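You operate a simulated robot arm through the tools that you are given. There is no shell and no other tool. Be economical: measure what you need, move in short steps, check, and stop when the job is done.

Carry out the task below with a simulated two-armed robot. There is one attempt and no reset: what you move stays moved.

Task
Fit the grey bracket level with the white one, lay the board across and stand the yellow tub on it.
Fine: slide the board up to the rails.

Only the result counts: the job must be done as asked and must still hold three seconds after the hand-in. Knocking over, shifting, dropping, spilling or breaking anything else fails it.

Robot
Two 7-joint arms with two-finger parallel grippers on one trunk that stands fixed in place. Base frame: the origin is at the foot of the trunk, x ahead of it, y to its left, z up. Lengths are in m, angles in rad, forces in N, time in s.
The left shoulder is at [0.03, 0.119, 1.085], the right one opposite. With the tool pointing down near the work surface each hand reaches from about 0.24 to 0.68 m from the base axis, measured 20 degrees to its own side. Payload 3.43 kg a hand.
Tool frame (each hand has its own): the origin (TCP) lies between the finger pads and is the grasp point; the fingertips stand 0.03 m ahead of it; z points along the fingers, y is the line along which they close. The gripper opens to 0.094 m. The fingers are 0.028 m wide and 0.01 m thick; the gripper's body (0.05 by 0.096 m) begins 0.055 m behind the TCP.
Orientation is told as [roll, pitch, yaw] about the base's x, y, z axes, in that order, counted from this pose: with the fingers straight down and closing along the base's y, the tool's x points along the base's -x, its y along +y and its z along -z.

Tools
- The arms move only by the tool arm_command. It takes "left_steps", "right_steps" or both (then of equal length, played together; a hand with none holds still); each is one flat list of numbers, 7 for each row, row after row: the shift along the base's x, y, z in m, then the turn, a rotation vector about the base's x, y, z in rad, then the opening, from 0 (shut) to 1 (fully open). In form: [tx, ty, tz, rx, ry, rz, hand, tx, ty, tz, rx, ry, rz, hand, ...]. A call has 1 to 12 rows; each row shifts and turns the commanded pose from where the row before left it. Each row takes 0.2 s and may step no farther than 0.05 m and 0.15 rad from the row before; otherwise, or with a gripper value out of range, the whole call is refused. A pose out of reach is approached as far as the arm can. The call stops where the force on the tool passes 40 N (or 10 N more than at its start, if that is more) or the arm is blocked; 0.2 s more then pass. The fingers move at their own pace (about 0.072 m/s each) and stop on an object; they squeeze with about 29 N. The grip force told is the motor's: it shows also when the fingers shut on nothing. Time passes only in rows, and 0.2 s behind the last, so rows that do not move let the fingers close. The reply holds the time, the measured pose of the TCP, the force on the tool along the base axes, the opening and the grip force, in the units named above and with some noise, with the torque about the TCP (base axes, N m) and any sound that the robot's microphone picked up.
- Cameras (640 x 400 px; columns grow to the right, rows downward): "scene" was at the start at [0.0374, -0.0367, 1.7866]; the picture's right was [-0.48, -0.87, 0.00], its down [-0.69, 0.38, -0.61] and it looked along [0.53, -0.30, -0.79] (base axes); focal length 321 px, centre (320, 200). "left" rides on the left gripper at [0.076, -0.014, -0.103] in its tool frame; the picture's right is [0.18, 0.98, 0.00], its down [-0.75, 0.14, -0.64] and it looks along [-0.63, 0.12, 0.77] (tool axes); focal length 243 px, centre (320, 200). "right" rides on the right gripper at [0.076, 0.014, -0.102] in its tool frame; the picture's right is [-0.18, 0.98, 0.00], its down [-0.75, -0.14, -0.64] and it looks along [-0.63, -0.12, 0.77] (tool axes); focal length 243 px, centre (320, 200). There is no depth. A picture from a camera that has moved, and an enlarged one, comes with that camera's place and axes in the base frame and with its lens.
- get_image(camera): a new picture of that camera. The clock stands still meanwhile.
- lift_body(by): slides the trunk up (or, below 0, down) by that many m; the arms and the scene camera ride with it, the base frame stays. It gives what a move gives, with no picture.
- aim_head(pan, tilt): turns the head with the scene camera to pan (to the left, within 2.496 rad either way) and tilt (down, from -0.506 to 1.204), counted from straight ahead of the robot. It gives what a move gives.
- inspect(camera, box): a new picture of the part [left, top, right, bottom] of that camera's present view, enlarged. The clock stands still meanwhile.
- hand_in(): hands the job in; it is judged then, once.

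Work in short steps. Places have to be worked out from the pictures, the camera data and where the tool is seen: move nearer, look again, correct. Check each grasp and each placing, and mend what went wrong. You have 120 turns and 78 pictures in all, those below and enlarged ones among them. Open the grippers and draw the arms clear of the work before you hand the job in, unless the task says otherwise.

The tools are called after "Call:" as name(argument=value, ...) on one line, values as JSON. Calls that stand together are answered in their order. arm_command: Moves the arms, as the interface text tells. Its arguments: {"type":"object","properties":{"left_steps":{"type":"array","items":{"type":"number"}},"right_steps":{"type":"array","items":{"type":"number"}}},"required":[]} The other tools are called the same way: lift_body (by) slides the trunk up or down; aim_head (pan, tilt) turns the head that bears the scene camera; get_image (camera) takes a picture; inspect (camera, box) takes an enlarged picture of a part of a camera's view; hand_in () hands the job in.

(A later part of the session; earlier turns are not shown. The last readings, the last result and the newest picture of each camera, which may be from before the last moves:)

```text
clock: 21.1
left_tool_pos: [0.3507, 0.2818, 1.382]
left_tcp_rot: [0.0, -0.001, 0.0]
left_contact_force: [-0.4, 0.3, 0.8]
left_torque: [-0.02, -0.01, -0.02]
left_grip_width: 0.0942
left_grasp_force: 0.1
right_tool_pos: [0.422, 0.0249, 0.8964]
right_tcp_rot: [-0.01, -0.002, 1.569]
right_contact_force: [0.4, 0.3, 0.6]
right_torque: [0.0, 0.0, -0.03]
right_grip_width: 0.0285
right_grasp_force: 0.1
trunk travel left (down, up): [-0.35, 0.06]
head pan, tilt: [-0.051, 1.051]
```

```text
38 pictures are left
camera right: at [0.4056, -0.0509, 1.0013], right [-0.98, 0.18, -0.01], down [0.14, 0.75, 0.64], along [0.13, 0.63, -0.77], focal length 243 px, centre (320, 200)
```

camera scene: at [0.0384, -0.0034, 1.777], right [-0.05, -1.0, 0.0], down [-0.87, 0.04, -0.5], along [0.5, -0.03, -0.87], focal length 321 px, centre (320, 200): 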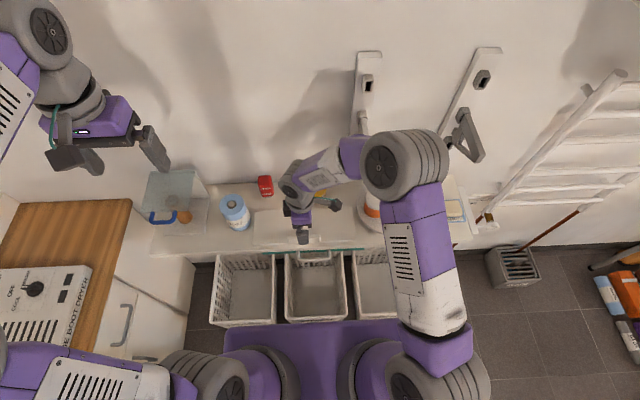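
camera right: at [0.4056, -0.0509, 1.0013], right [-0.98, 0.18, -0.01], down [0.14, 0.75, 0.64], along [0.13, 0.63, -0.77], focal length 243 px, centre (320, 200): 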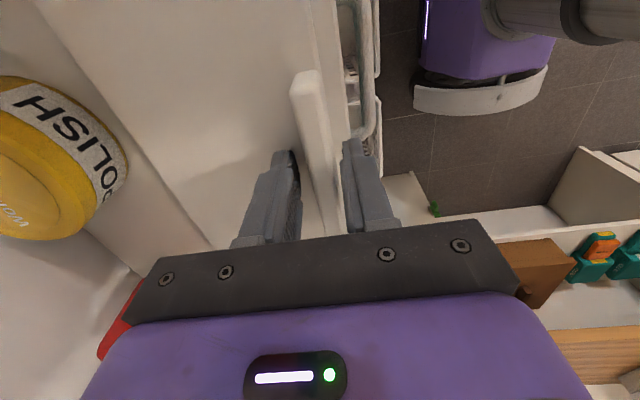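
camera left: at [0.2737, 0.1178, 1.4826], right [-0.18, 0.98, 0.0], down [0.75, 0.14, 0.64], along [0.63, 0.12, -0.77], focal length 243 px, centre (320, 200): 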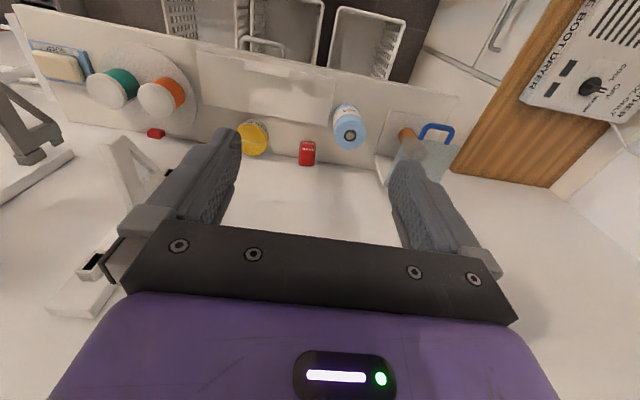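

The ridge is between the fingers; close fully.

Call:
arm_command(right_steps=[0, 0, 0, 0.01, 0, 0, 0.3, 0, 0, -0.002, 0, 0, 0, 0.3, 0, 0, 0, 0, 0, 0, 0, 0, 0, 0, 0, 0, 0, 0, 0, 0, 0, 0, 0, 0, 0])

```text
clock: 22.3
left_tool_pos: [0.3505, 0.2813, 1.3811]
left_tcp_rot: [0.0, -0.001, 0.0]
left_contact_force: [-0.5, -0.3, -0.1]
left_torque: [0.01, 0.0, 0.04]
left_grip_width: 0.0939
left_grasp_force: 0.0
right_tool_pos: [0.422, 0.0247, 0.8937]
right_tcp_rot: [-0.009, -0.011, 1.57]
right_contact_force: [-1.0, 0.6, -0.9]
right_torque: [0.02, 0.01, -0.01]
right_grip_width: 0.0183
right_grasp_force: 29.3
trunk travel left (down, up): [-0.35, 0.06]
head pan, tilt: [-0.051, 1.051]
```

Gripped (ridge 18 mm). I lift a little and check.

Call:
arm_command(right_steps=[0, 0, 0.01, 0, 0, 0, 0, 0, 0, 0.015, 0, 0, 0, 0, 0, 0, 0.02, 0, 0, 0, 0])

Call:
get_image(camera="scene")

Call:
get_image(camera="right")

```text
clock: 23.1
left_tool_pos: [0.3511, 0.2801, 1.3794]
left_tcp_rot: [0.002, -0.002, 0.0]
left_contact_force: [-0.2, 0.0, 0.1]
left_torque: [0.03, 0.01, -0.01]
left_grip_width: 0.094
left_grasp_force: 0.0
right_tool_pos: [0.4211, 0.0245, 0.94]
right_tcp_rot: [-0.008, -0.01, 1.571]
right_contact_force: [-0.7, -0.8, -3.4]
right_torque: [-0.03, 0.15, -0.01]
right_grip_width: 0.0179
right_grasp_force: 29.8
trunk travel left (down, up): [-0.35, 0.06]
head pan, tilt: [-0.051, 1.051]
```

```text
37 pictures are left
camera scene: at [0.0383, -0.0041, 1.777], right [-0.05, -1.0, 0.0], down [-0.87, 0.04, -0.5], along [0.5, -0.03, -0.87], focal length 321 px, centre (320, 200)
```

scene: 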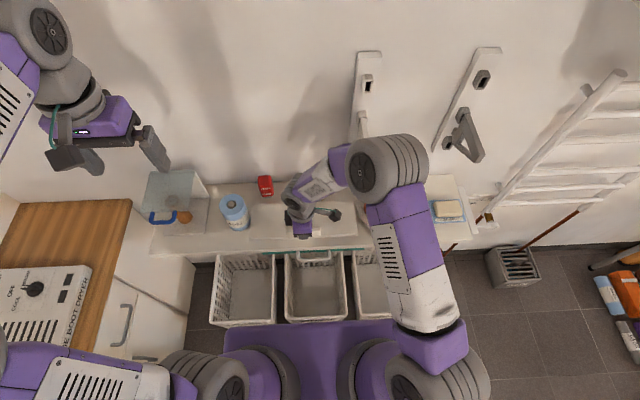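

```text
36 pictures are left
camera right: at [0.4056, -0.0522, 1.0444], right [-0.98, 0.18, -0.01], down [0.14, 0.75, 0.65], along [0.12, 0.64, -0.76], focal length 243 px, centre (320, 200)
```

right: 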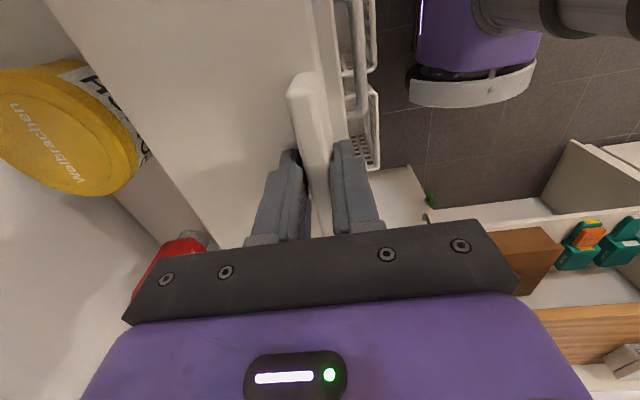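

Board is up (≈3.4 N, steady). I back off so it clears the bracket tips, then rise above bracket level.

Call:
arm_command(right_steps=[-0.04, 0, 0.01, 0, 0, 0, 0, -0.04, 0, 0.01, 0, 0, 0, 0, 0, 0, 0.03, 0, 0, 0, 0, 0, 0, 0.04, 0, 0, 0, 0, 0, 0, 0.04, 0, 0, 0, 0, 0, 0, 0.04, 0, 0, 0, 0, 0, 0, 0.04, 0, 0, 0, 0, 0, 0, 0.04, 0, 0, 0, 0, 0, 0, 0.04, 0, 0, 0, 0, 0, 0, 0.03, 0, 0, 0, 0])

Call:
get_image(camera="scene")

```text
clock: 25.3
left_tool_pos: [0.3519, 0.2815, 1.3813]
left_tcp_rot: [0.0, 0.001, -0.001]
left_contact_force: [0.2, -0.3, -1.1]
left_torque: [0.0, 0.01, -0.01]
left_grip_width: 0.094
left_grasp_force: 0.1
right_tool_pos: [0.3378, 0.025, 1.2607]
right_tcp_rot: [-0.007, -0.01, 1.571]
right_contact_force: [-0.9, -0.2, -3.7]
right_torque: [0.02, 0.14, 0.03]
right_grip_width: 0.018
right_grasp_force: 28.9
trunk travel left (down, up): [-0.35, 0.06]
head pan, tilt: [-0.051, 1.051]
```

```text
35 pictures are left
camera scene: at [0.0385, -0.004, 1.777], right [-0.05, -1.0, 0.0], down [-0.87, 0.04, -0.5], along [0.5, -0.03, -0.87], focal length 321 px, centre (320, 200)
```

scene: 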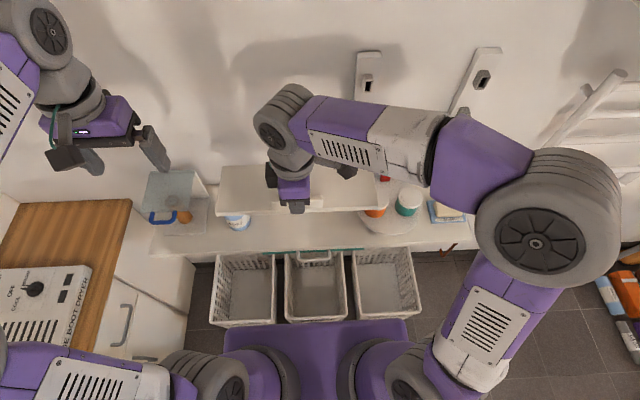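

Now shift right by 0.295 m so the board is centred between brackets.

Call:
arm_command(right_steps=[0, -0.04, 0, 0, 0, 0, 0, 0, -0.04, 0, 0, 0, 0, 0, 0, -0.04, 0, 0, 0, 0, 0, 0, -0.04, 0, 0, 0, 0, 0, 0, -0.04, 0, 0, 0, 0, 0, 0, -0.04, 0, 0, 0, 0, 0, 0, -0.04, 0, 0, 0, 0, 0, 0, -0.015, 0, 0, 0, 0, 0, 0, 0, -0.015, 0, 0, 0, 0])

Call:
get_image(camera="scene")

Call:
get_image(camera="right")

```text
clock: 27.3
left_tool_pos: [0.3515, 0.2811, 1.382]
left_tcp_rot: [0.001, 0.001, -0.001]
left_contact_force: [-0.3, -1.0, 0.2]
left_torque: [0.01, 0.01, -0.01]
left_grip_width: 0.0941
left_grasp_force: 0.0
right_tool_pos: [0.3428, -0.2713, 1.2439]
right_tcp_rot: [-0.009, -0.011, 1.571]
right_contact_force: [0.3, -0.6, -4.0]
right_torque: [0.02, 0.17, 0.01]
right_grip_width: 0.0181
right_grasp_force: 29.2
trunk travel left (down, up): [-0.35, 0.06]
head pan, tilt: [-0.051, 1.051]
```

```text
34 pictures are left
camera scene: at [0.0392, -0.0042, 1.777], right [-0.05, -1.0, 0.0], down [-0.87, 0.04, -0.5], along [0.5, -0.03, -0.87], focal length 321 px, centre (320, 200)
```

scene: 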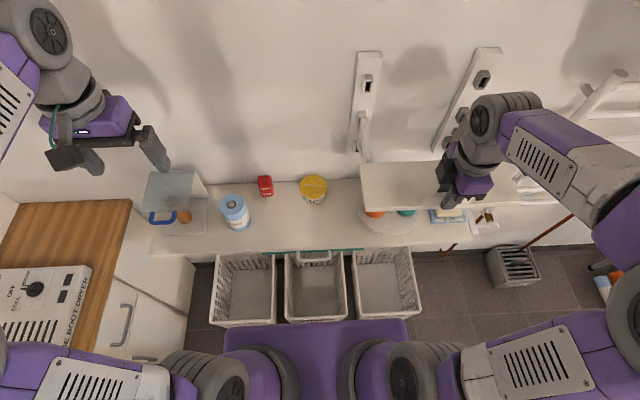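

```text
33 pictures are left
camera right: at [0.3275, -0.3474, 1.3479], right [-0.98, 0.18, -0.01], down [0.14, 0.75, 0.65], along [0.12, 0.64, -0.76], focal length 243 px, centre (320, 200)
```

right: 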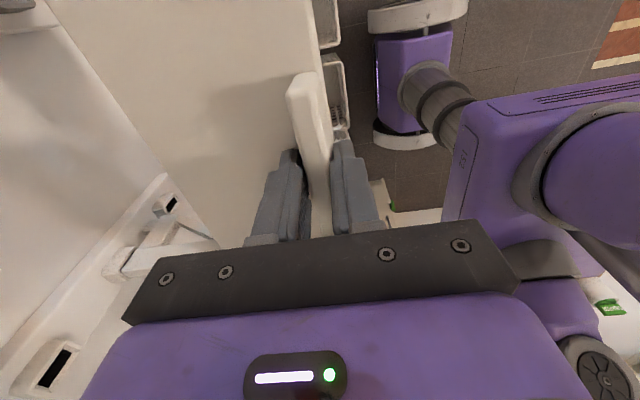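

Board is centred and about 3 cm above the bar tops. I move forward over the brackets, stopping short of the sockets.

Call:
arm_command(right_steps=[0.035, 0, 0, 0, 0, 0, 0, 0.035, 0, 0, 0, 0, 0, 0, 0.035, 0, 0, 0, 0, 0, 0, 0.03, 0, 0, 0, 0, 0, 0])

Call:
inspect(camera="scene", box=[330, 40, 530, 200])

Call:
get_image(camera="right")

```text
clock: 28.3
left_tool_pos: [0.3526, 0.2812, 1.3793]
left_tcp_rot: [0.002, 0.001, 0.0]
left_contact_force: [-0.6, 0.4, 1.0]
left_torque: [-0.01, 0.02, -0.02]
left_grip_width: 0.0941
left_grasp_force: 0.1
right_tool_pos: [0.4794, -0.272, 1.2449]
right_tcp_rot: [-0.005, -0.01, 1.571]
right_contact_force: [1.1, 0.5, -2.8]
right_torque: [0.01, 0.19, 0.0]
right_grip_width: 0.0182
right_grasp_force: 28.7
trunk travel left (down, up): [-0.35, 0.06]
head pan, tilt: [-0.051, 1.051]
```

```text
2.50 times, centred on (430, 120) of scene
camera zoom: at [0.0404, -0.004, 1.777], right [-0.05, -1.0, 0.0], down [-0.87, 0.04, -0.5], along [0.5, -0.03, -0.87], focal length 802 px, centre (45, 400)
```

zoom: 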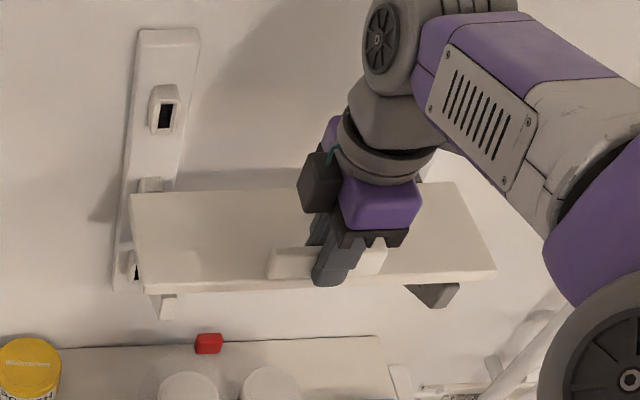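

```text
31 pictures are left
camera right: at [0.4637, -0.3486, 1.3491], right [-0.98, 0.18, 0.0], down [0.14, 0.75, 0.65], along [0.12, 0.64, -0.76], focal length 243 px, centre (320, 200)
```

right: 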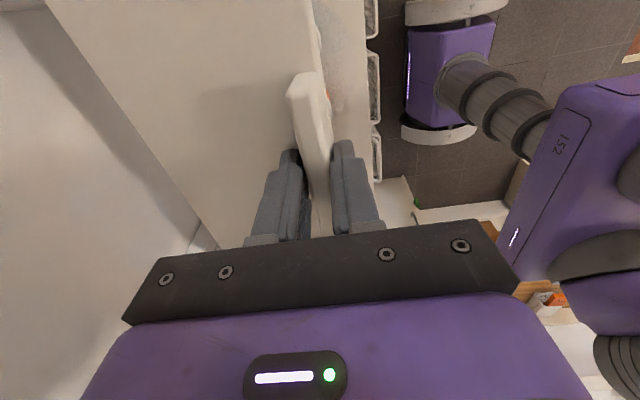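

Overhang looks even. I lower gently in small steps until it rests.

Call:
arm_command(right_steps=[0, 0, -0.01, 0, 0, 0, 0, 0, 0, -0.005, 0, 0, 0, 0, 0, 0, -0.004, 0, 0, 0, 0, 0, 0, -0.003, 0, 0, 0, 0])

```text
clock: 29.2
left_tool_pos: [0.3502, 0.2824, 1.3803]
left_tcp_rot: [-0.001, -0.002, 0.001]
left_contact_force: [-0.1, 0.3, 0.1]
left_torque: [0.0, 0.04, 0.01]
left_grip_width: 0.094
left_grasp_force: 0.0
right_tool_pos: [0.4762, -0.2698, 1.2313]
right_tcp_rot: [-0.027, -0.007, 1.569]
right_contact_force: [-3.5, 0.2, 13.1]
right_torque: [-0.15, 0.07, 0.02]
right_grip_width: 0.0183
right_grasp_force: 29.1
trunk travel left (down, up): [-0.35, 0.06]
head pan, tilt: [-0.051, 1.051]
stopped in row 4 (right hand): the force on the tool passed its limit at 43 N (the readings are from after the stop); the commanded pose is now the measured one
```

Contact came at TCP z 1.231, earlier than I expected; I look whether the back edge sits on the bars or on the sockets.

Call:
inspect(camera="scene", box=[350, 70, 500, 164])

Call:
inspect(camera="left", box=[0, 20, 160, 220])

```text
4.26 times, centred on (425, 117) of scene
camera zoom: at [0.0363, -0.0031, 1.777], right [-0.05, -1.0, 0.0], down [-0.87, 0.04, -0.5], along [0.5, -0.03, -0.87], focal length 1366 px, centre (-127, 553)
```

zoom: 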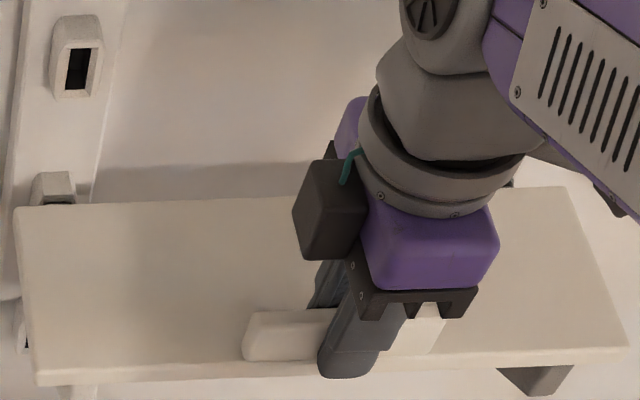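

```text
2.00 times, centred on (80, 120) of left
camera zoom: at [0.2736, 0.2682, 1.4827], right [-0.18, 0.98, 0.0], down [0.75, 0.14, 0.64], along [0.63, 0.12, -0.77], focal length 485 px, centre (800, 360)
```

zoom: 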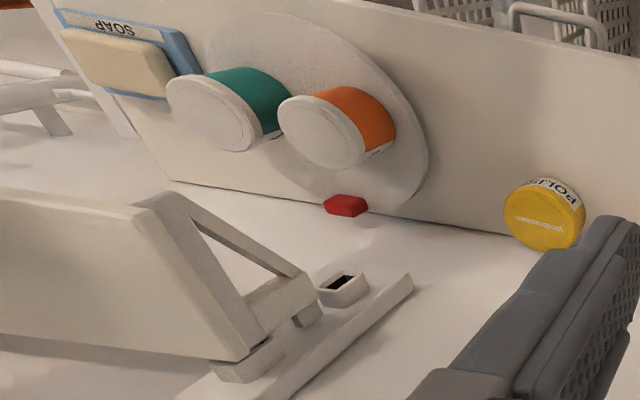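

The board lies on the bars with its back edge just in front of the sockets. I take out the small tilt and slide it forward in mm steps.

Call:
arm_command(right_steps=[0, 0, 0.001, 0, 0.018, 0, 0, 0.003, 0, 0, 0, 0, 0, 0, 0.003, 0, 0, 0, 0, 0, 0])

```text
clock: 30.0
left_tool_pos: [0.349, 0.2823, 1.3806]
left_tcp_rot: [-0.001, -0.001, 0.0]
left_contact_force: [-0.1, -0.3, 0.0]
left_torque: [0.06, -0.01, 0.0]
left_grip_width: 0.0943
left_grasp_force: 0.0
right_tool_pos: [0.4831, -0.2696, 1.2306]
right_tcp_rot: [-0.006, -0.008, 1.566]
right_contact_force: [-3.5, -0.7, 10.2]
right_torque: [-0.32, -0.28, -0.12]
right_grip_width: 0.0183
right_grasp_force: 28.8
trunk travel left (down, up): [-0.35, 0.06]
head pan, tilt: [-0.051, 1.051]
```

Sliding with light friction (3.5 N). Continue in 3 mm steps until it meets something.

Call:
arm_command(right_steps=[0.003, 0, 0.0005, 0, 0, 0, 0, 0.003, 0, 0, 0, 0, 0, 0, 0.003, 0, 0, 0, 0, 0, 0])

Call:
inspect(camera="left", box=[0, 100, 120, 220])

```text
clock: 30.8
left_tool_pos: [0.3495, 0.2819, 1.3799]
left_tcp_rot: [0.001, -0.002, 0.0]
left_contact_force: [0.1, -0.7, -1.3]
left_torque: [0.03, 0.01, 0.0]
left_grip_width: 0.0938
left_grasp_force: 0.0
right_tool_pos: [0.4913, -0.2697, 1.2314]
right_tcp_rot: [-0.005, -0.009, 1.569]
right_contact_force: [-5.8, -0.3, 5.5]
right_torque: [-0.33, -0.24, 0.21]
right_grip_width: 0.0182
right_grasp_force: 28.5
trunk travel left (down, up): [-0.35, 0.06]
head pan, tilt: [-0.051, 1.051]
```

```text
3.33 times, centred on (60, 160) of left
camera zoom: at [0.2737, 0.2678, 1.4829], right [-0.18, 0.98, 0.0], down [0.75, 0.14, 0.64], along [0.63, 0.12, -0.77], focal length 809 px, centre (1187, 333)
```

zoom: 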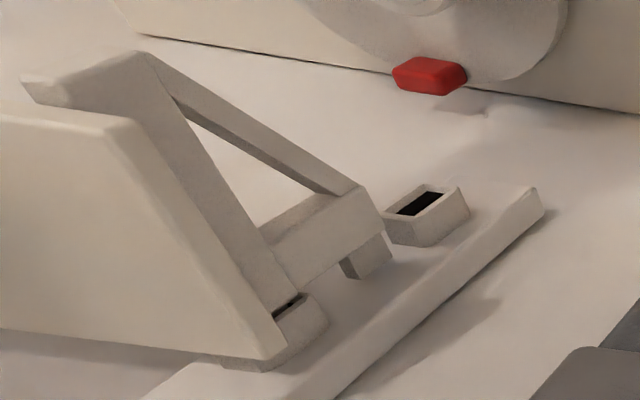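

The board seems to slide over/at the socket; keep sliding in small steps watching the force.

Call:
arm_command(right_steps=[0.003, 0, 0, 0, 0, 0, 0, 0.003, 0, 0, 0, 0, 0, 0, 0.003, 0, 0, 0, 0, 0, 0])

Call:
inspect(camera="left", box=[0, 100, 120, 220])

```text
clock: 31.6
left_tool_pos: [0.3436, 0.2823, 1.3815]
left_tcp_rot: [0.001, -0.008, 0.0]
left_contact_force: [0.3, -0.3, 0.6]
left_torque: [0.05, 0.0, -0.01]
left_grip_width: 0.0942
left_grasp_force: 0.1
right_tool_pos: [0.4914, -0.2714, 1.2336]
right_tcp_rot: [0.003, -0.008, 1.567]
right_contact_force: [-36.8, 0.9, 12.1]
right_torque: [0.25, 0.09, 0.17]
right_grip_width: 0.0181
right_grasp_force: 28.9
trunk travel left (down, up): [-0.35, 0.06]
head pan, tilt: [-0.051, 1.051]
```

```text
3.33 times, centred on (60, 160) of left
camera zoom: at [0.2675, 0.2683, 1.4841], right [-0.18, 0.98, 0.0], down [0.75, 0.14, 0.65], along [0.64, 0.12, -0.76], focal length 809 px, centre (1187, 333)
```

zoom: 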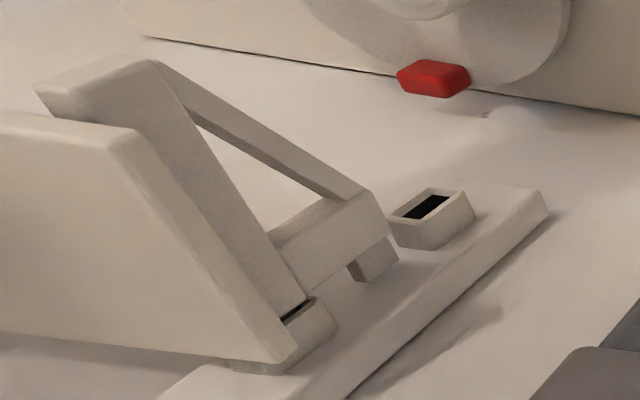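

A firm stop at 37 N: board's back edge is against the sockets, with the board flat on the bar. I relieve the push and open the fingers slightly, then view.

Call:
arm_command(right_steps=[-0.004, 0, 0, 0, 0, 0, 0, -0.003, 0, 0, 0, 0, 0, 0, 0, 0, 0, 0, 0, 0, 0])

```text
clock: 32.4
left_tool_pos: [0.348, 0.2831, 1.382]
left_tcp_rot: [-0.001, -0.005, 0.002]
left_contact_force: [-0.4, -0.1, 0.0]
left_torque: [0.0, 0.01, -0.03]
left_grip_width: 0.094
left_grasp_force: 0.2
right_tool_pos: [0.4916, -0.27, 1.233]
right_tcp_rot: [-0.004, -0.009, 1.569]
right_contact_force: [-15.4, 2.7, 4.5]
right_torque: [-0.15, 0.01, 0.14]
right_grip_width: 0.0182
right_grasp_force: 29.0
trunk travel left (down, up): [-0.35, 0.06]
head pan, tilt: [-0.051, 1.051]
```

Release and rise clear.

Call:
arm_command(right_steps=[0, 0, 0, 0, 0, 0, 0.5, 0, 0, 0, 0, 0, 0, 0.5, -0.002, 0, 0, 0, 0, 0, 0.5, 0, 0, 0.02, 0, 0, 0, 0.5, 0, 0, 0.03, 0, 0, 0, 0.5, 0, 0, 0.04, 0, 0, 0, 1, -0.04, 0, 0.02, 0, 0, 0, 1, -0.04, 0, 0, 0, 0, 0, 1, -0.04, 0, 0, 0, 0, 0, 1])

Call:
inspect(camera="scene", box=[330, 40, 530, 200])

Call:
get_image(camera="right")

```text
clock: 34.4
left_tool_pos: [0.3486, 0.2807, 1.3809]
left_tcp_rot: [0.0, -0.003, 0.0]
left_contact_force: [0.0, 1.0, 0.3]
left_torque: [0.03, -0.03, -0.01]
left_grip_width: 0.094
left_grasp_force: 0.0
right_tool_pos: [0.3679, -0.2708, 1.3405]
right_tcp_rot: [-0.005, -0.009, 1.571]
right_contact_force: [-0.4, 0.7, 1.2]
right_torque: [-0.05, -0.05, 0.01]
right_grip_width: 0.094
right_grasp_force: 0.0
trunk travel left (down, up): [-0.35, 0.06]
head pan, tilt: [-0.051, 1.051]
```

```text
2.50 times, centred on (430, 120) of scene
camera zoom: at [0.0359, -0.0039, 1.7771], right [-0.05, -1.0, 0.0], down [-0.87, 0.04, -0.5], along [0.5, -0.03, -0.87], focal length 802 px, centre (45, 400)
```

zoom: 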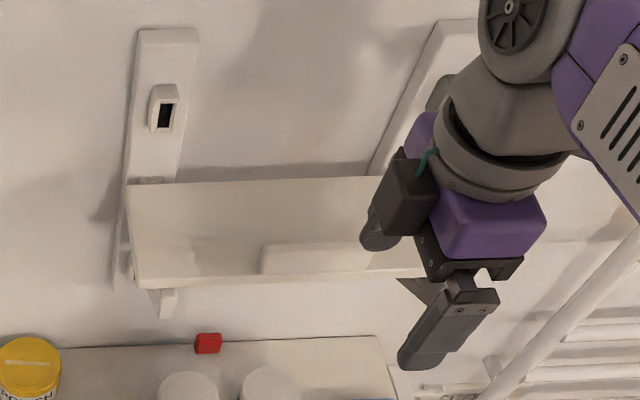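

```text
25 pictures are left
camera right: at [0.353, -0.3477, 1.4456], right [-0.98, 0.19, 0.0], down [0.14, 0.75, 0.65], along [0.12, 0.64, -0.76], focal length 243 px, centre (320, 200)
```

right: 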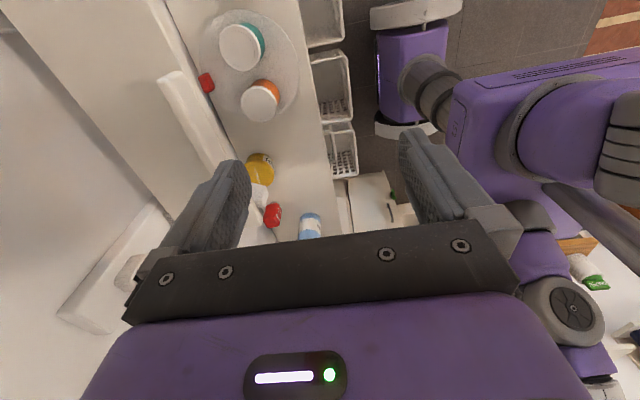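

Board rests on both brackets. I withdraw the right arm to its own side and check the grey end.

Call:
arm_command(right_steps=[-0.03, -0.035, 0, 0, 0, 0, 1, -0.03, -0.035, 0, 0, 0, 0, 1, 0, -0.04, 0, 0, 0, 0, 1, 0, -0.04, 0, 0, 0, 0, 1, 0, -0.04, 0, 0, 0, 0, 1])

Call:
inspect(camera="scene", box=[340, 70, 500, 170])

```text
clock: 35.6
left_tool_pos: [0.3527, 0.2812, 1.3797]
left_tcp_rot: [0.001, -0.001, 0.0]
left_contact_force: [0.1, 0.2, -0.3]
left_torque: [-0.01, 0.06, 0.0]
left_grip_width: 0.0939
left_grasp_force: 0.0
right_tool_pos: [0.3151, -0.4617, 1.3408]
right_tcp_rot: [-0.004, -0.008, 1.57]
right_contact_force: [-0.7, -0.2, 0.6]
right_torque: [-0.02, -0.02, 0.02]
right_grip_width: 0.0941
right_grasp_force: 0.1
trunk travel left (down, up): [-0.35, 0.06]
head pan, tilt: [-0.051, 1.051]
```

```text
4.00 times, centred on (420, 120) of scene
camera zoom: at [0.0399, -0.005, 1.777], right [-0.05, -1.0, 0.0], down [-0.87, 0.04, -0.5], along [0.5, -0.02, -0.87], focal length 1284 px, centre (-80, 520)
```

zoom: 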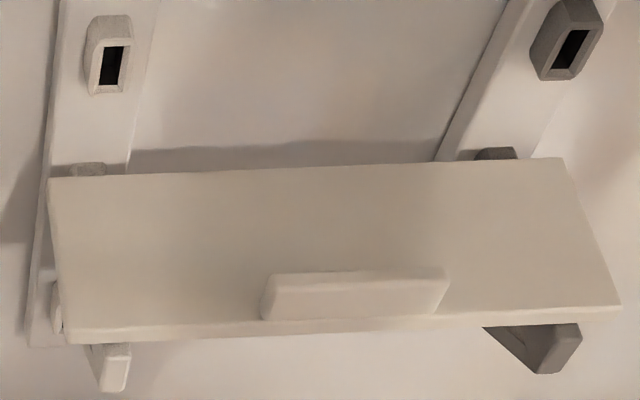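

Board lies square against both sockets. The tub (≈0.086 wide, about (0.59, −0.004)) goes to the left hand; I bring it near and look down.

Call:
arm_command(left_steps=[0.011, -0.031, -0.031, 0, 0, 0, 1, 0.011, -0.031, -0.031, 0, 0, 0, 1, 0.011, -0.031, -0.031, 0, 0, 0, 1, 0.011, -0.031, -0.031, 0, 0, 0, 1, 0.011, -0.031, -0.031, 0, 0, 0, 1, 0.011, -0.031, -0.031, 0, 0, 0, 1, 0.011, -0.031, -0.031, 0, 0, 0, 1, 0.011, -0.031, -0.031, 0, 0, 0, 1, 0.011, -0.031, -0.031, 0, 0, 0, 1, 0.04, 0, -0.02, 0, 0, 0, 1, 0.04, 0, -0.01, 0, 0, 0, 1])

Call:
get_image(camera="left")

Call:
inspect(camera="scene", box=[230, 130, 390, 230])

```text
clock: 38.0
left_tool_pos: [0.5296, 0.0027, 1.0731]
left_tcp_rot: [0.002, -0.002, 0.001]
left_contact_force: [-0.2, 0.3, 0.6]
left_torque: [0.01, 0.02, 0.02]
left_grip_width: 0.0942
left_grasp_force: 0.1
right_tool_pos: [0.3143, -0.4599, 1.3399]
right_tcp_rot: [-0.004, -0.009, 1.567]
right_contact_force: [-0.2, 0.1, 0.3]
right_torque: [-0.02, 0.02, -0.01]
right_grip_width: 0.0942
right_grasp_force: 0.1
trunk travel left (down, up): [-0.35, 0.06]
head pan, tilt: [-0.051, 1.051]
```

```text
23 pictures are left
camera left: at [0.4543, -0.0128, 1.1756], right [-0.18, 0.98, 0.0], down [0.75, 0.14, 0.64], along [0.63, 0.12, -0.77], focal length 243 px, centre (320, 200)
```

left: 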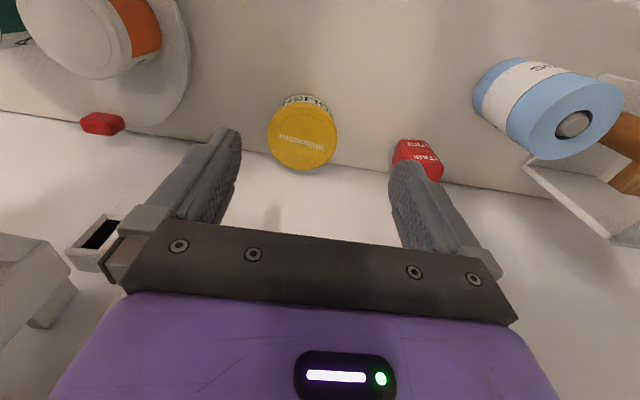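

```text
4.00 times, centred on (310, 180) of scene
camera zoom: at [0.0394, -0.0047, 1.777], right [-0.05, -1.0, 0.0], down [-0.87, 0.04, -0.5], along [0.5, -0.02, -0.87], focal length 1284 px, centre (360, 280)
```

zoom: 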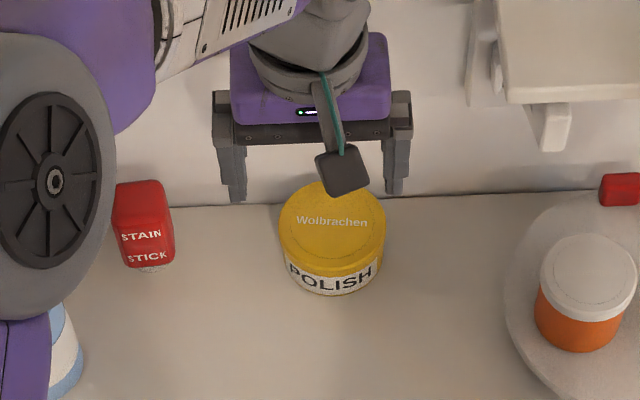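

Tub lid centre ≈(0.590, −0.010, 0.90), ~0.084 wide—tight. I hover just above it and check alignment.

Call:
arm_command(left_steps=[0.03, -0.006, -0.03, 0, 0, 0, 1, 0.03, -0.007, -0.03, 0, 0, 0, 1, 0, 0, -0.03, 0, 0, 0, 1, 0, 0, -0.03, 0, 0, 0, 1])

Call:
get_image(camera="left")

Call:
inspect(camera="scene", box=[250, 140, 378, 220])

```text
clock: 39.0
left_tool_pos: [0.5902, -0.011, 0.9519]
left_tcp_rot: [-0.001, -0.001, -0.001]
left_contact_force: [0.2, 0.2, 0.6]
left_torque: [0.0, 0.01, 0.01]
left_grip_width: 0.094
left_grasp_force: 0.1
right_tool_pos: [0.3132, -0.4618, 1.3398]
right_tcp_rot: [-0.003, -0.009, 1.567]
right_contact_force: [-0.2, 0.2, -0.5]
right_torque: [0.02, 0.0, 0.01]
right_grip_width: 0.094
right_grasp_force: 0.1
trunk travel left (down, up): [-0.35, 0.06]
head pan, tilt: [-0.051, 1.051]
```

```text
21 pictures are left
camera left: at [0.5145, -0.0247, 1.0539], right [-0.18, 0.98, 0.0], down [0.75, 0.14, 0.64], along [0.63, 0.12, -0.77], focal length 243 px, centre (320, 200)
```

left: 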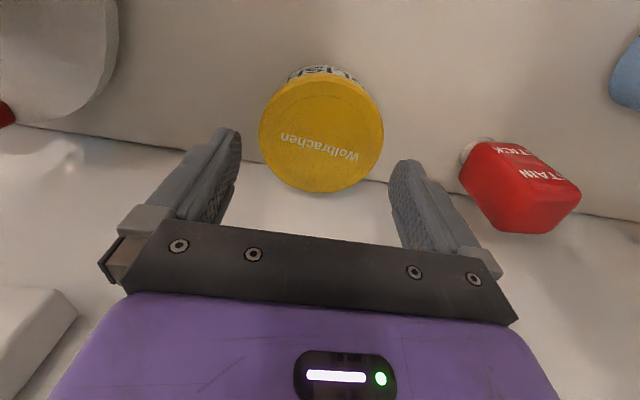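

```text
5.00 times, centred on (314, 180) of scene
camera zoom: at [0.0396, -0.0042, 1.777], right [-0.05, -1.0, 0.0], down [-0.87, 0.04, -0.5], along [0.5, -0.03, -0.87], focal length 1605 px, centre (350, 300)
```

zoom: 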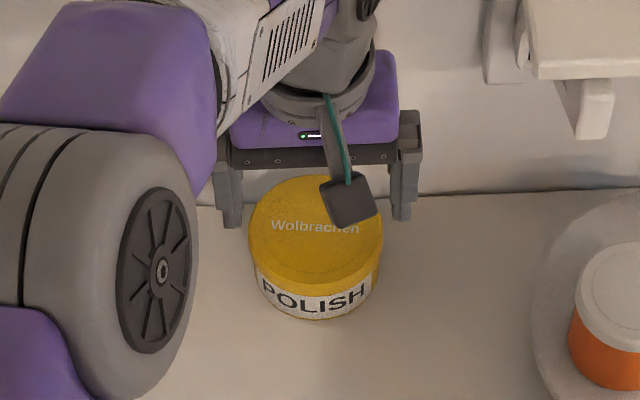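

Aligned: centre ≈(0.587, −0.011), lid z≈0.898. I descend slowly around it.

Call:
arm_command(left_steps=[-0.003, 0, -0.015, 0, 0, 0, 1, 0, 0, -0.012, 0, 0, 0, 1, 0, 0, -0.01, 0, 0, 0, 1, 0, 0, -0.01, 0, 0, 0, 1, 0, 0, -0.01, 0, 0, 0, 1])

Call:
get_image(camera="left")

```text
clock: 40.2
left_tool_pos: [0.5869, -0.0098, 0.8949]
left_tcp_rot: [0.001, -0.001, 0.001]
left_contact_force: [-0.6, 0.5, 0.4]
left_torque: [-0.01, 0.01, -0.02]
left_grip_width: 0.0938
left_grasp_force: 0.1
right_tool_pos: [0.3134, -0.4619, 1.3401]
right_tcp_rot: [-0.004, -0.009, 1.567]
right_contact_force: [-0.7, -0.6, -0.2]
right_torque: [0.01, -0.03, 0.0]
right_grip_width: 0.0942
right_grasp_force: 0.0
trunk travel left (down, up): [-0.35, 0.06]
head pan, tilt: [-0.051, 1.051]
```

```text
19 pictures are left
camera left: at [0.5112, -0.0239, 0.9968], right [-0.18, 0.98, 0.0], down [0.75, 0.14, 0.64], along [0.63, 0.12, -0.77], focal length 243 px, centre (320, 200)
```

left: 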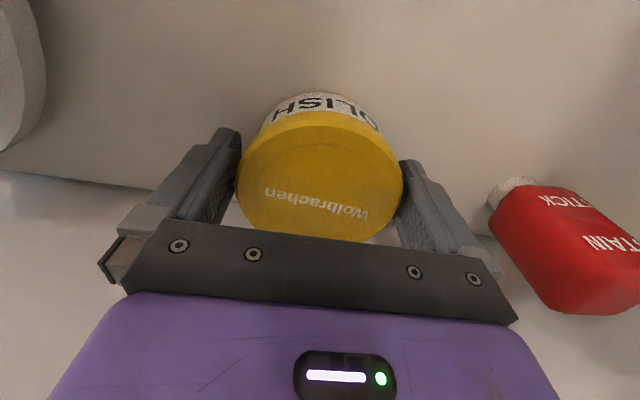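

Fingers straddle the tub cleanly; a bit lower and close.

Call:
arm_command(left_steps=[-0.004, 0, -0.008, 0, 0, 0, 1, 0, 0, 0, 0, 0, 0, 0, 0, 0, 0, 0, 0, 0, 0, 0, 0, 0, 0, 0, 0, 0])

```text
clock: 41.2
left_tool_pos: [0.5835, -0.0117, 0.8867]
left_tcp_rot: [0.0, -0.005, -0.001]
left_contact_force: [2.9, 1.5, 6.6]
left_torque: [0.15, 0.13, -0.1]
left_grip_width: 0.0908
left_grasp_force: 29.1
right_tool_pos: [0.3121, -0.4607, 1.3393]
right_tcp_rot: [-0.005, -0.008, 1.566]
right_contact_force: [0.1, -0.2, -0.1]
right_torque: [-0.04, 0.02, 0.02]
right_grip_width: 0.0939
right_grasp_force: 0.1
trunk travel left (down, up): [-0.35, 0.06]
head pan, tilt: [-0.051, 1.051]
```

Gripped at 0.0908. Lift a little and check.

Call:
arm_command(left_steps=[0, 0, 0.01, 0, 0, 0, 0, 0, 0, 0.015, 0, 0, 0, 0, 0, 0, 0.015, 0, 0, 0, 0])

Call:
inspect(camera="scene", box=[250, 120, 410, 220])

```text
clock: 42.0
left_tool_pos: [0.5824, -0.0093, 0.9263]
left_tcp_rot: [0.001, 0.001, 0.001]
left_contact_force: [-0.9, -0.3, -3.5]
left_torque: [0.0, 0.03, 0.03]
left_grip_width: 0.0909
left_grasp_force: 28.8
right_tool_pos: [0.3139, -0.4603, 1.3392]
right_tcp_rot: [-0.003, -0.008, 1.568]
right_contact_force: [0.3, -0.1, -1.0]
right_torque: [0.01, 0.0, 0.0]
right_grip_width: 0.0939
right_grasp_force: 0.1
trunk travel left (down, up): [-0.35, 0.06]
head pan, tilt: [-0.051, 1.051]
```

```text
4.00 times, centred on (330, 170) of scene
camera zoom: at [0.0385, -0.004, 1.777], right [-0.05, -1.0, 0.0], down [-0.87, 0.04, -0.5], along [0.5, -0.03, -0.87], focal length 1284 px, centre (280, 320)
```

zoom: 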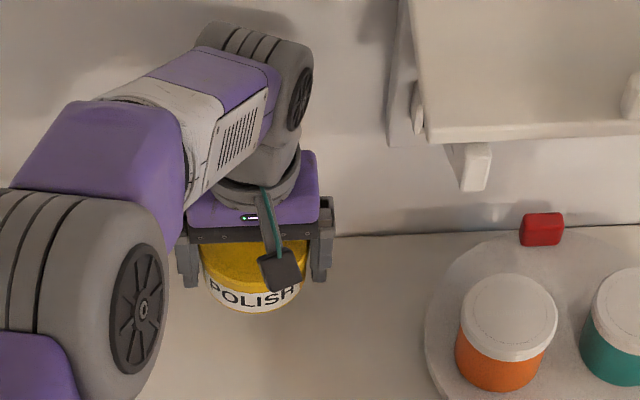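

Tub is held securely. I pull it back, rise beside the board end to z≈1.31.

Call:
arm_command(left_steps=[-0.03, 0.015, 0.01, 0, 0, 0, 0, -0.03, 0.015, 0.01, 0, 0, 0, 0, 0, 0, 0.04, 0, 0, 0, 0, 0, 0, 0.04, 0, 0, 0, 0, 0, 0, 0.04, 0, 0, 0, 0, 0, 0, 0.04, 0, 0, 0, 0, 0, 0, 0.04, 0, 0, 0, 0, 0, 0, 0.04, 0, 0, 0, 0, 0, 0, 0.04, 0, 0, 0, 0, 0, 0, 0.04, 0, 0, 0, 0, 0, 0, 0.04, 0, 0, 0, 0])

```text
clock: 44.4
left_tool_pos: [0.5224, 0.0214, 1.3085]
left_tcp_rot: [-0.001, 0.0, 0.0]
left_contact_force: [0.6, -0.7, -1.2]
left_torque: [-0.01, 0.04, -0.02]
left_grip_width: 0.0907
left_grasp_force: 29.2
right_tool_pos: [0.3134, -0.4617, 1.3394]
right_tcp_rot: [-0.005, -0.01, 1.569]
right_contact_force: [0.2, 0.1, -1.5]
right_torque: [-0.02, 0.01, 0.0]
right_grip_width: 0.094
right_grasp_force: 0.0
trunk travel left (down, up): [-0.35, 0.06]
head pan, tilt: [-0.051, 1.051]
```

Now across to above the board's left part (y≈−0.165, x≈0.54).

Call:
arm_command(left_steps=[0.003, -0.0372, 0, 0, 0, 0, 0, 0.003, -0.0372, 0, 0, 0, 0, 0, 0.003, -0.0372, 0, 0, 0, 0, 0, 0.003, -0.0372, 0, 0, 0, 0, 0, 0.004, -0.0372, 0, 0, 0, 0, 0])

Call:
inspect(camera="scene", box=[320, 60, 512, 180])

Call:
get_image(camera="left")

```text
clock: 45.6
left_tool_pos: [0.5023, -0.1467, 1.2844]
left_tcp_rot: [0.001, 0.001, -0.001]
left_contact_force: [0.6, 0.1, -0.9]
left_torque: [-0.02, 0.03, 0.03]
left_grip_width: 0.0906
left_grasp_force: 29.1
left hand out of reach, approached as far as the arm can: row 3, 4, 5
right_tool_pos: [0.3144, -0.4623, 1.3394]
right_tcp_rot: [-0.003, -0.011, 1.567]
right_contact_force: [-0.1, 0.6, -0.2]
right_torque: [0.03, 0.02, 0.0]
right_grip_width: 0.0939
right_grasp_force: 0.1
trunk travel left (down, up): [-0.35, 0.06]
head pan, tilt: [-0.051, 1.051]
```

```text
3.33 times, centred on (416, 120) of scene
camera zoom: at [0.0395, -0.0054, 1.777], right [-0.05, -1.0, 0.0], down [-0.87, 0.04, -0.5], along [0.5, -0.02, -0.87], focal length 1070 px, centre (0, 467)
```

zoom: 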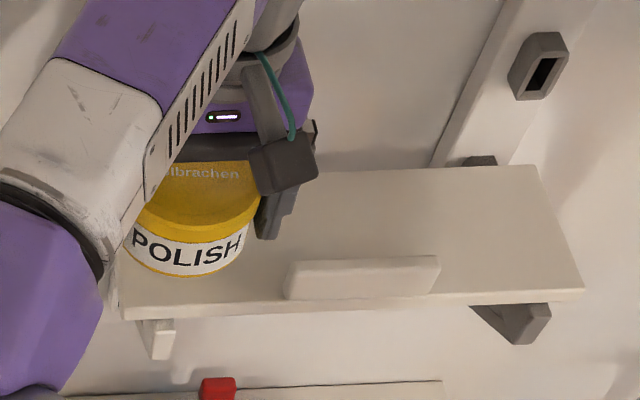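

```text
16 pictures are left
camera left: at [0.426, -0.1602, 1.3867], right [-0.18, 0.98, 0.0], down [0.75, 0.14, 0.64], along [0.63, 0.12, -0.77], focal length 243 px, centre (320, 200)
```

left: 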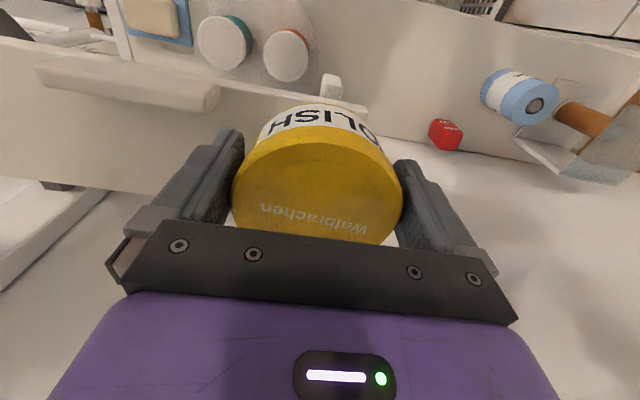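

The hand hit its reach limit at this height; raising the trunk 6 cm and lowering the arm relative to it will regain reach.

Call:
lift_body(by=0.06)

Call:
arm_command(left_steps=[0, 0, -0.02, 0, 0, 0, 0, 0, 0, -0.02, 0, 0, 0, 0, 0, 0, -0.02, 0, 0, 0, 0, 0, 0, 0, 0, 0, 0, 0])

```text
clock: 46.1
left_tool_pos: [0.5018, -0.1455, 1.3045]
left_tcp_rot: [0.003, 0.002, -0.002]
left_contact_force: [0.4, 0.3, -1.5]
left_torque: [0.03, 0.01, 0.0]
left_grip_width: 0.0906
left_grasp_force: 28.2
right_tool_pos: [0.3119, -0.4592, 1.353]
right_tcp_rot: [0.018, -0.027, 1.562]
right_contact_force: [-1.8, -1.1, -4.8]
right_torque: [0.63, -0.46, -0.12]
right_grip_width: 0.0939
right_grasp_force: 0.1
trunk travel left (down, up): [-0.369, 0.041]
head pan, tilt: [-0.051, 1.051]
stopped: the force on the tool passed its limit at 64 N (the readings are from after the stop); the commanded pose is now the measured one
```

```text
clock: 47.1
left_tool_pos: [0.5014, -0.1462, 1.2438]
left_tcp_rot: [0.0, 0.0, -0.001]
left_contact_force: [0.5, -0.6, -3.0]
left_torque: [0.0, 0.0, 0.01]
left_grip_width: 0.0903
left_grasp_force: 29.3
right_tool_pos: [0.312, -0.4599, 1.353]
right_tcp_rot: [0.015, -0.029, 1.561]
right_contact_force: [-1.4, -1.6, -4.4]
right_torque: [0.61, -0.23, 0.0]
right_grip_width: 0.0939
right_grasp_force: 0.2
trunk travel left (down, up): [-0.369, 0.041]
head pan, tilt: [-0.051, 1.051]
```

The lift was stopped by a contact on the right hand. I look at the whole scene before moving further.

Call:
get_image(camera="scene")

Call:
get_image(camera="right")

```text
15 pictures are left
camera scene: at [0.0388, -0.0049, 1.7964], right [-0.05, -1.0, 0.0], down [-0.87, 0.04, -0.5], along [0.5, -0.02, -0.87], focal length 321 px, centre (320, 200)
```

scene: 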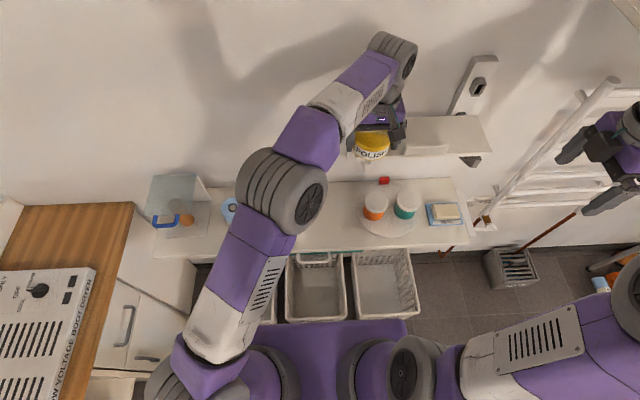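

```text
14 pictures are left
camera right: at [0.2977, -0.5373, 1.4561], right [-0.98, 0.19, 0.02], down [0.16, 0.73, 0.66], along [0.11, 0.65, -0.75], focal length 243 px, centre (320, 200)
```

right: 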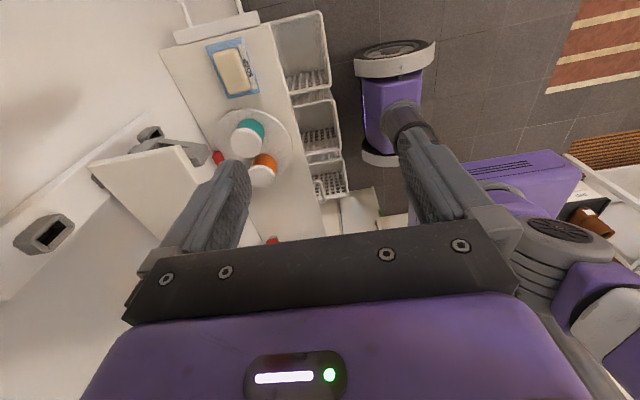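

The right hand probably touched something on its far right; I ease it down and inward, and nudge the left hand up then forward.

Call:
arm_command(right_steps=[0, 0, -0.02, 0, 0, 0, 1, 0, 0.02, -0.02, 0, 0, 0, 1, 0, 0.02, 0, 0, 0, 0, 1], left_steps=[0, 0, 0.015, 0, 0, 0, 0, 0.012, -0.007, 0, 0, 0, 0, 0, 0.012, -0.007, 0, 0, 0, 0, 0])

Call:
aim_head(pan=-0.9, tilt=0.8)

Call:
get_image(camera="scene")

```text
clock: 48.0
left_tool_pos: [0.5177, -0.1545, 1.2569]
left_tcp_rot: [0.0, 0.001, 0.0]
left_contact_force: [0.1, 0.1, -1.7]
left_torque: [-0.05, 0.05, 0.02]
left_grip_width: 0.0904
left_grasp_force: 29.1
left hand out of reach, approached as far as the arm can: row 3
right_tool_pos: [0.3105, -0.4169, 1.314]
right_tcp_rot: [0.013, -0.026, 1.562]
right_contact_force: [-0.4, 0.0, -0.6]
right_torque: [0.01, 0.0, -0.02]
right_grip_width: 0.0939
right_grasp_force: 0.1
trunk travel left (down, up): [-0.369, 0.041]
head pan, tilt: [-0.051, 1.051]
```

```text
clock: 49.1
left_tool_pos: [0.5189, -0.1543, 1.2568]
left_tcp_rot: [0.0, 0.0, 0.001]
left_contact_force: [0.6, 0.0, -2.2]
left_torque: [0.01, 0.03, 0.02]
left_grip_width: 0.0904
left_grasp_force: 29.1
right_tool_pos: [0.3113, -0.4172, 1.3138]
right_tcp_rot: [0.014, -0.025, 1.561]
right_contact_force: [0.7, -0.1, 0.0]
right_torque: [0.01, -0.03, 0.02]
right_grip_width: 0.0942
right_grasp_force: 0.1
trunk travel left (down, up): [-0.369, 0.041]
head pan, tilt: [-0.901, 0.799]
```

```text
13 pictures are left
camera scene: at [0.0225, -0.0638, 1.815], right [-0.78, -0.62, 0.0], down [-0.45, 0.56, -0.7], along [0.43, -0.55, -0.72], focal length 321 px, centre (320, 200)
```

scene: 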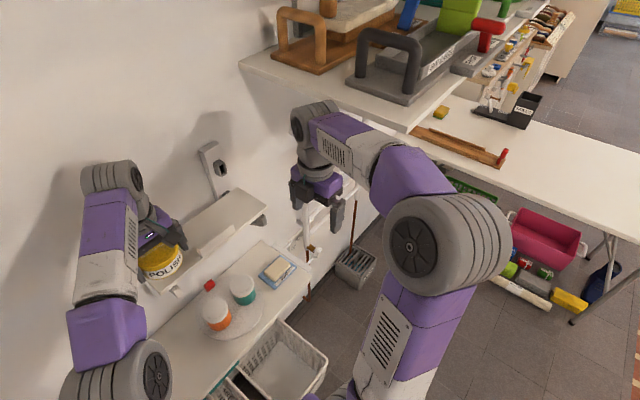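

A fixed shelf sits to the right; everything on it seems in place. I move the right hand well inward and lower, so the trunk can rise the last 4 cm.

Call:
arm_command(right_steps=[0, 0.03, -0.02, 0, 0, 0, 1, 0, 0.03, -0.03, 0, 0, 0, 1, 0, 0.03, -0.03, 0, 0, 0, 1, -0.01, 0.02, -0.03, 0, 0, 0, 1])

Call:
lift_body(by=0.035)

```text
clock: 50.1
left_tool_pos: [0.518, -0.1538, 1.2563]
left_tcp_rot: [0.0, 0.0, -0.001]
left_contact_force: [0.4, -0.8, -1.8]
left_torque: [-0.05, 0.03, 0.02]
left_grip_width: 0.0904
left_grasp_force: 28.9
right_tool_pos: [0.3012, -0.3056, 1.2044]
right_tcp_rot: [0.013, -0.025, 1.562]
right_contact_force: [-0.1, 0.4, -0.6]
right_torque: [-0.04, 0.01, -0.02]
right_grip_width: 0.0941
right_grasp_force: 0.0
trunk travel left (down, up): [-0.369, 0.041]
head pan, tilt: [-0.901, 0.799]
```

```text
clock: 50.9
left_tool_pos: [0.5186, -0.1535, 1.2915]
left_tcp_rot: [0.0, 0.0, -0.001]
left_contact_force: [0.0, 0.5, -1.9]
left_torque: [-0.02, 0.0, 0.01]
left_grip_width: 0.0906
left_grasp_force: 29.0
right_tool_pos: [0.301, -0.3062, 1.2401]
right_tcp_rot: [0.014, -0.025, 1.56]
right_contact_force: [0.4, 0.3, 0.3]
right_torque: [-0.02, 0.0, 0.01]
right_grip_width: 0.0939
right_grasp_force: 0.1
trunk travel left (down, up): [-0.404, 0.006]
head pan, tilt: [-0.901, 0.799]
```

Trunk raised cleanly. Lower the left hand back and move forward.

Call:
arm_command(left_steps=[0, 0, -0.02, 0, 0, 0, 0, 0, 0, -0.013, 0, 0, 0, 0, 0.01, 0, 0, 0, 0, 0, 0, 0.008, -0.004, 0, 0, 0, 0, 0, 0, 0, 0, 0, 0, 0, 0])

Call:
aim_head(pan=-0.35, tilt=0.9)

Call:
inspect(camera="scene", box=[230, 60, 430, 220])

```text
clock: 52.1
left_tool_pos: [0.5313, -0.1528, 1.2579]
left_tcp_rot: [0.0, 0.001, 0.0]
left_contact_force: [-0.3, -0.3, -1.8]
left_torque: [0.0, 0.01, 0.05]
left_grip_width: 0.0904
left_grasp_force: 29.0
left hand out of reach, approached as far as the arm can: row 4
right_tool_pos: [0.3017, -0.3074, 1.2395]
right_tcp_rot: [0.014, -0.026, 1.564]
right_contact_force: [0.2, 0.2, -0.1]
right_torque: [-0.04, 0.0, -0.01]
right_grip_width: 0.0939
right_grasp_force: 0.1
trunk travel left (down, up): [-0.404, 0.006]
head pan, tilt: [-0.901, 0.799]
```

```text
clock: 53.1
left_tool_pos: [0.5301, -0.153, 1.2579]
left_tcp_rot: [0.0, 0.0, 0.001]
left_contact_force: [1.1, 0.4, -2.7]
left_torque: [0.02, 0.05, 0.02]
left_grip_width: 0.0906
left_grasp_force: 28.8
right_tool_pos: [0.3023, -0.3068, 1.2397]
right_tcp_rot: [0.014, -0.025, 1.562]
right_contact_force: [0.3, 0.1, -0.8]
right_torque: [0.02, 0.02, 0.01]
right_grip_width: 0.094
right_grasp_force: 0.1
trunk travel left (down, up): [-0.404, 0.006]
head pan, tilt: [-0.351, 0.901]
```

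```text
2.50 times, centred on (330, 140) of scene
camera zoom: at [0.0432, -0.0267, 1.8421], right [-0.34, -0.94, 0.0], down [-0.74, 0.27, -0.62], along [0.58, -0.21, -0.78], focal length 802 px, centre (295, 350)
```

zoom: 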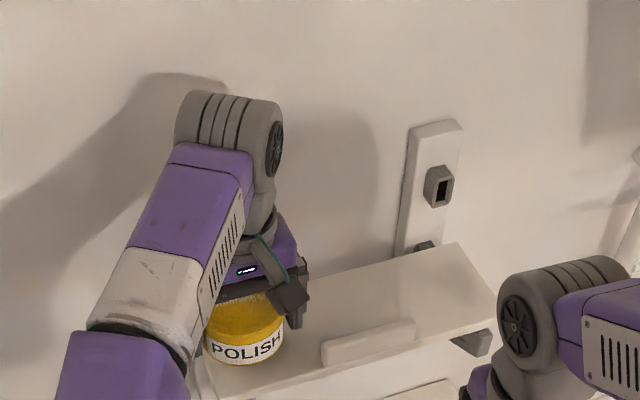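

Tub is over the board, near the left end. I nudge it a bit further right while lowering slightly.

Call:
arm_command(left_steps=[-0.012, -0.006, -0.004, 0, 0, 0, 0, 0, -0.006, -0.004, 0, 0, 0, 0, 0, 0, 0, 0, 0, 0, 0])

```text
clock: 53.9
left_tool_pos: [0.5172, -0.1659, 1.2503]
left_tcp_rot: [-0.001, -0.002, 0.0]
left_contact_force: [-0.2, 1.2, -3.1]
left_torque: [0.02, 0.03, 0.02]
left_grip_width: 0.0908
left_grasp_force: 29.0
right_tool_pos: [0.3008, -0.3061, 1.239]
right_tcp_rot: [0.013, -0.027, 1.561]
right_contact_force: [-0.5, 0.6, 0.0]
right_torque: [0.01, -0.01, 0.0]
right_grip_width: 0.0939
right_grasp_force: 0.1
trunk travel left (down, up): [-0.404, 0.006]
head pan, tilt: [-0.351, 0.901]
```

Now x forward 1 cm again.

Call:
arm_command(left_steps=[0.007, 0, 0, 0, 0, 0, 0, 0.006, 0, -0.002, 0, 0, 0, 0, 0, 0, 0, 0, 0, 0, 0])

```text
clock: 54.7
left_tool_pos: [0.5283, -0.1635, 1.2453]
left_tcp_rot: [-0.002, 0.0, 0.001]
left_contact_force: [0.0, 0.0, -2.0]
left_torque: [0.0, 0.01, 0.01]
left_grip_width: 0.0903
left_grasp_force: 29.1
right_tool_pos: [0.301, -0.3061, 1.2392]
right_tcp_rot: [0.013, -0.026, 1.564]
right_contact_force: [0.1, -0.1, 0.0]
right_torque: [0.02, -0.01, -0.01]
right_grip_width: 0.0942
right_grasp_force: 0.0
trunk travel left (down, up): [-0.404, 0.006]
head pan, tilt: [-0.351, 0.901]
```

Good: (0.528, −0.164). Lower in small steps until touch.

Call:
arm_command(left_steps=[0, 0, -0.003, 0, 0, 0, 0, 0, 0, -0.002, 0, 0, 0, 0, 0, 0, 0, 0, 0, 0, 0])

```text
clock: 55.5
left_tool_pos: [0.5311, -0.1638, 1.2409]
left_tcp_rot: [0.002, -0.001, -0.001]
left_contact_force: [0.0, -0.1, -3.2]
left_torque: [0.0, 0.02, 0.0]
left_grip_width: 0.0904
left_grasp_force: 28.9
right_tool_pos: [0.3017, -0.3058, 1.2396]
right_tcp_rot: [0.014, -0.027, 1.562]
right_contact_force: [0.0, 1.0, -0.9]
right_torque: [-0.01, 0.02, 0.0]
right_grip_width: 0.0938
right_grasp_force: 0.1
trunk travel left (down, up): [-0.404, 0.006]
head pan, tilt: [-0.351, 0.901]
```

Not touching yet; continue.

Call:
arm_command(left_steps=[0, 0, -0.003, 0, 0, 0, 0, 0, 0, 0, 0, 0, 0, 0])

```text
clock: 56.1
left_tool_pos: [0.5322, -0.1639, 1.24]
left_tcp_rot: [0.0, -0.002, 0.001]
left_contact_force: [0.4, 0.5, -1.9]
left_torque: [0.02, 0.02, -0.03]
left_grip_width: 0.0902
left_grasp_force: 29.5
right_tool_pos: [0.3009, -0.3069, 1.2395]
right_tcp_rot: [0.013, -0.027, 1.562]
right_contact_force: [-0.7, 0.2, -0.1]
right_torque: [0.0, -0.01, 0.02]
right_grip_width: 0.0941
right_grasp_force: 0.0
trunk travel left (down, up): [-0.404, 0.006]
head pan, tilt: [-0.351, 0.901]
```

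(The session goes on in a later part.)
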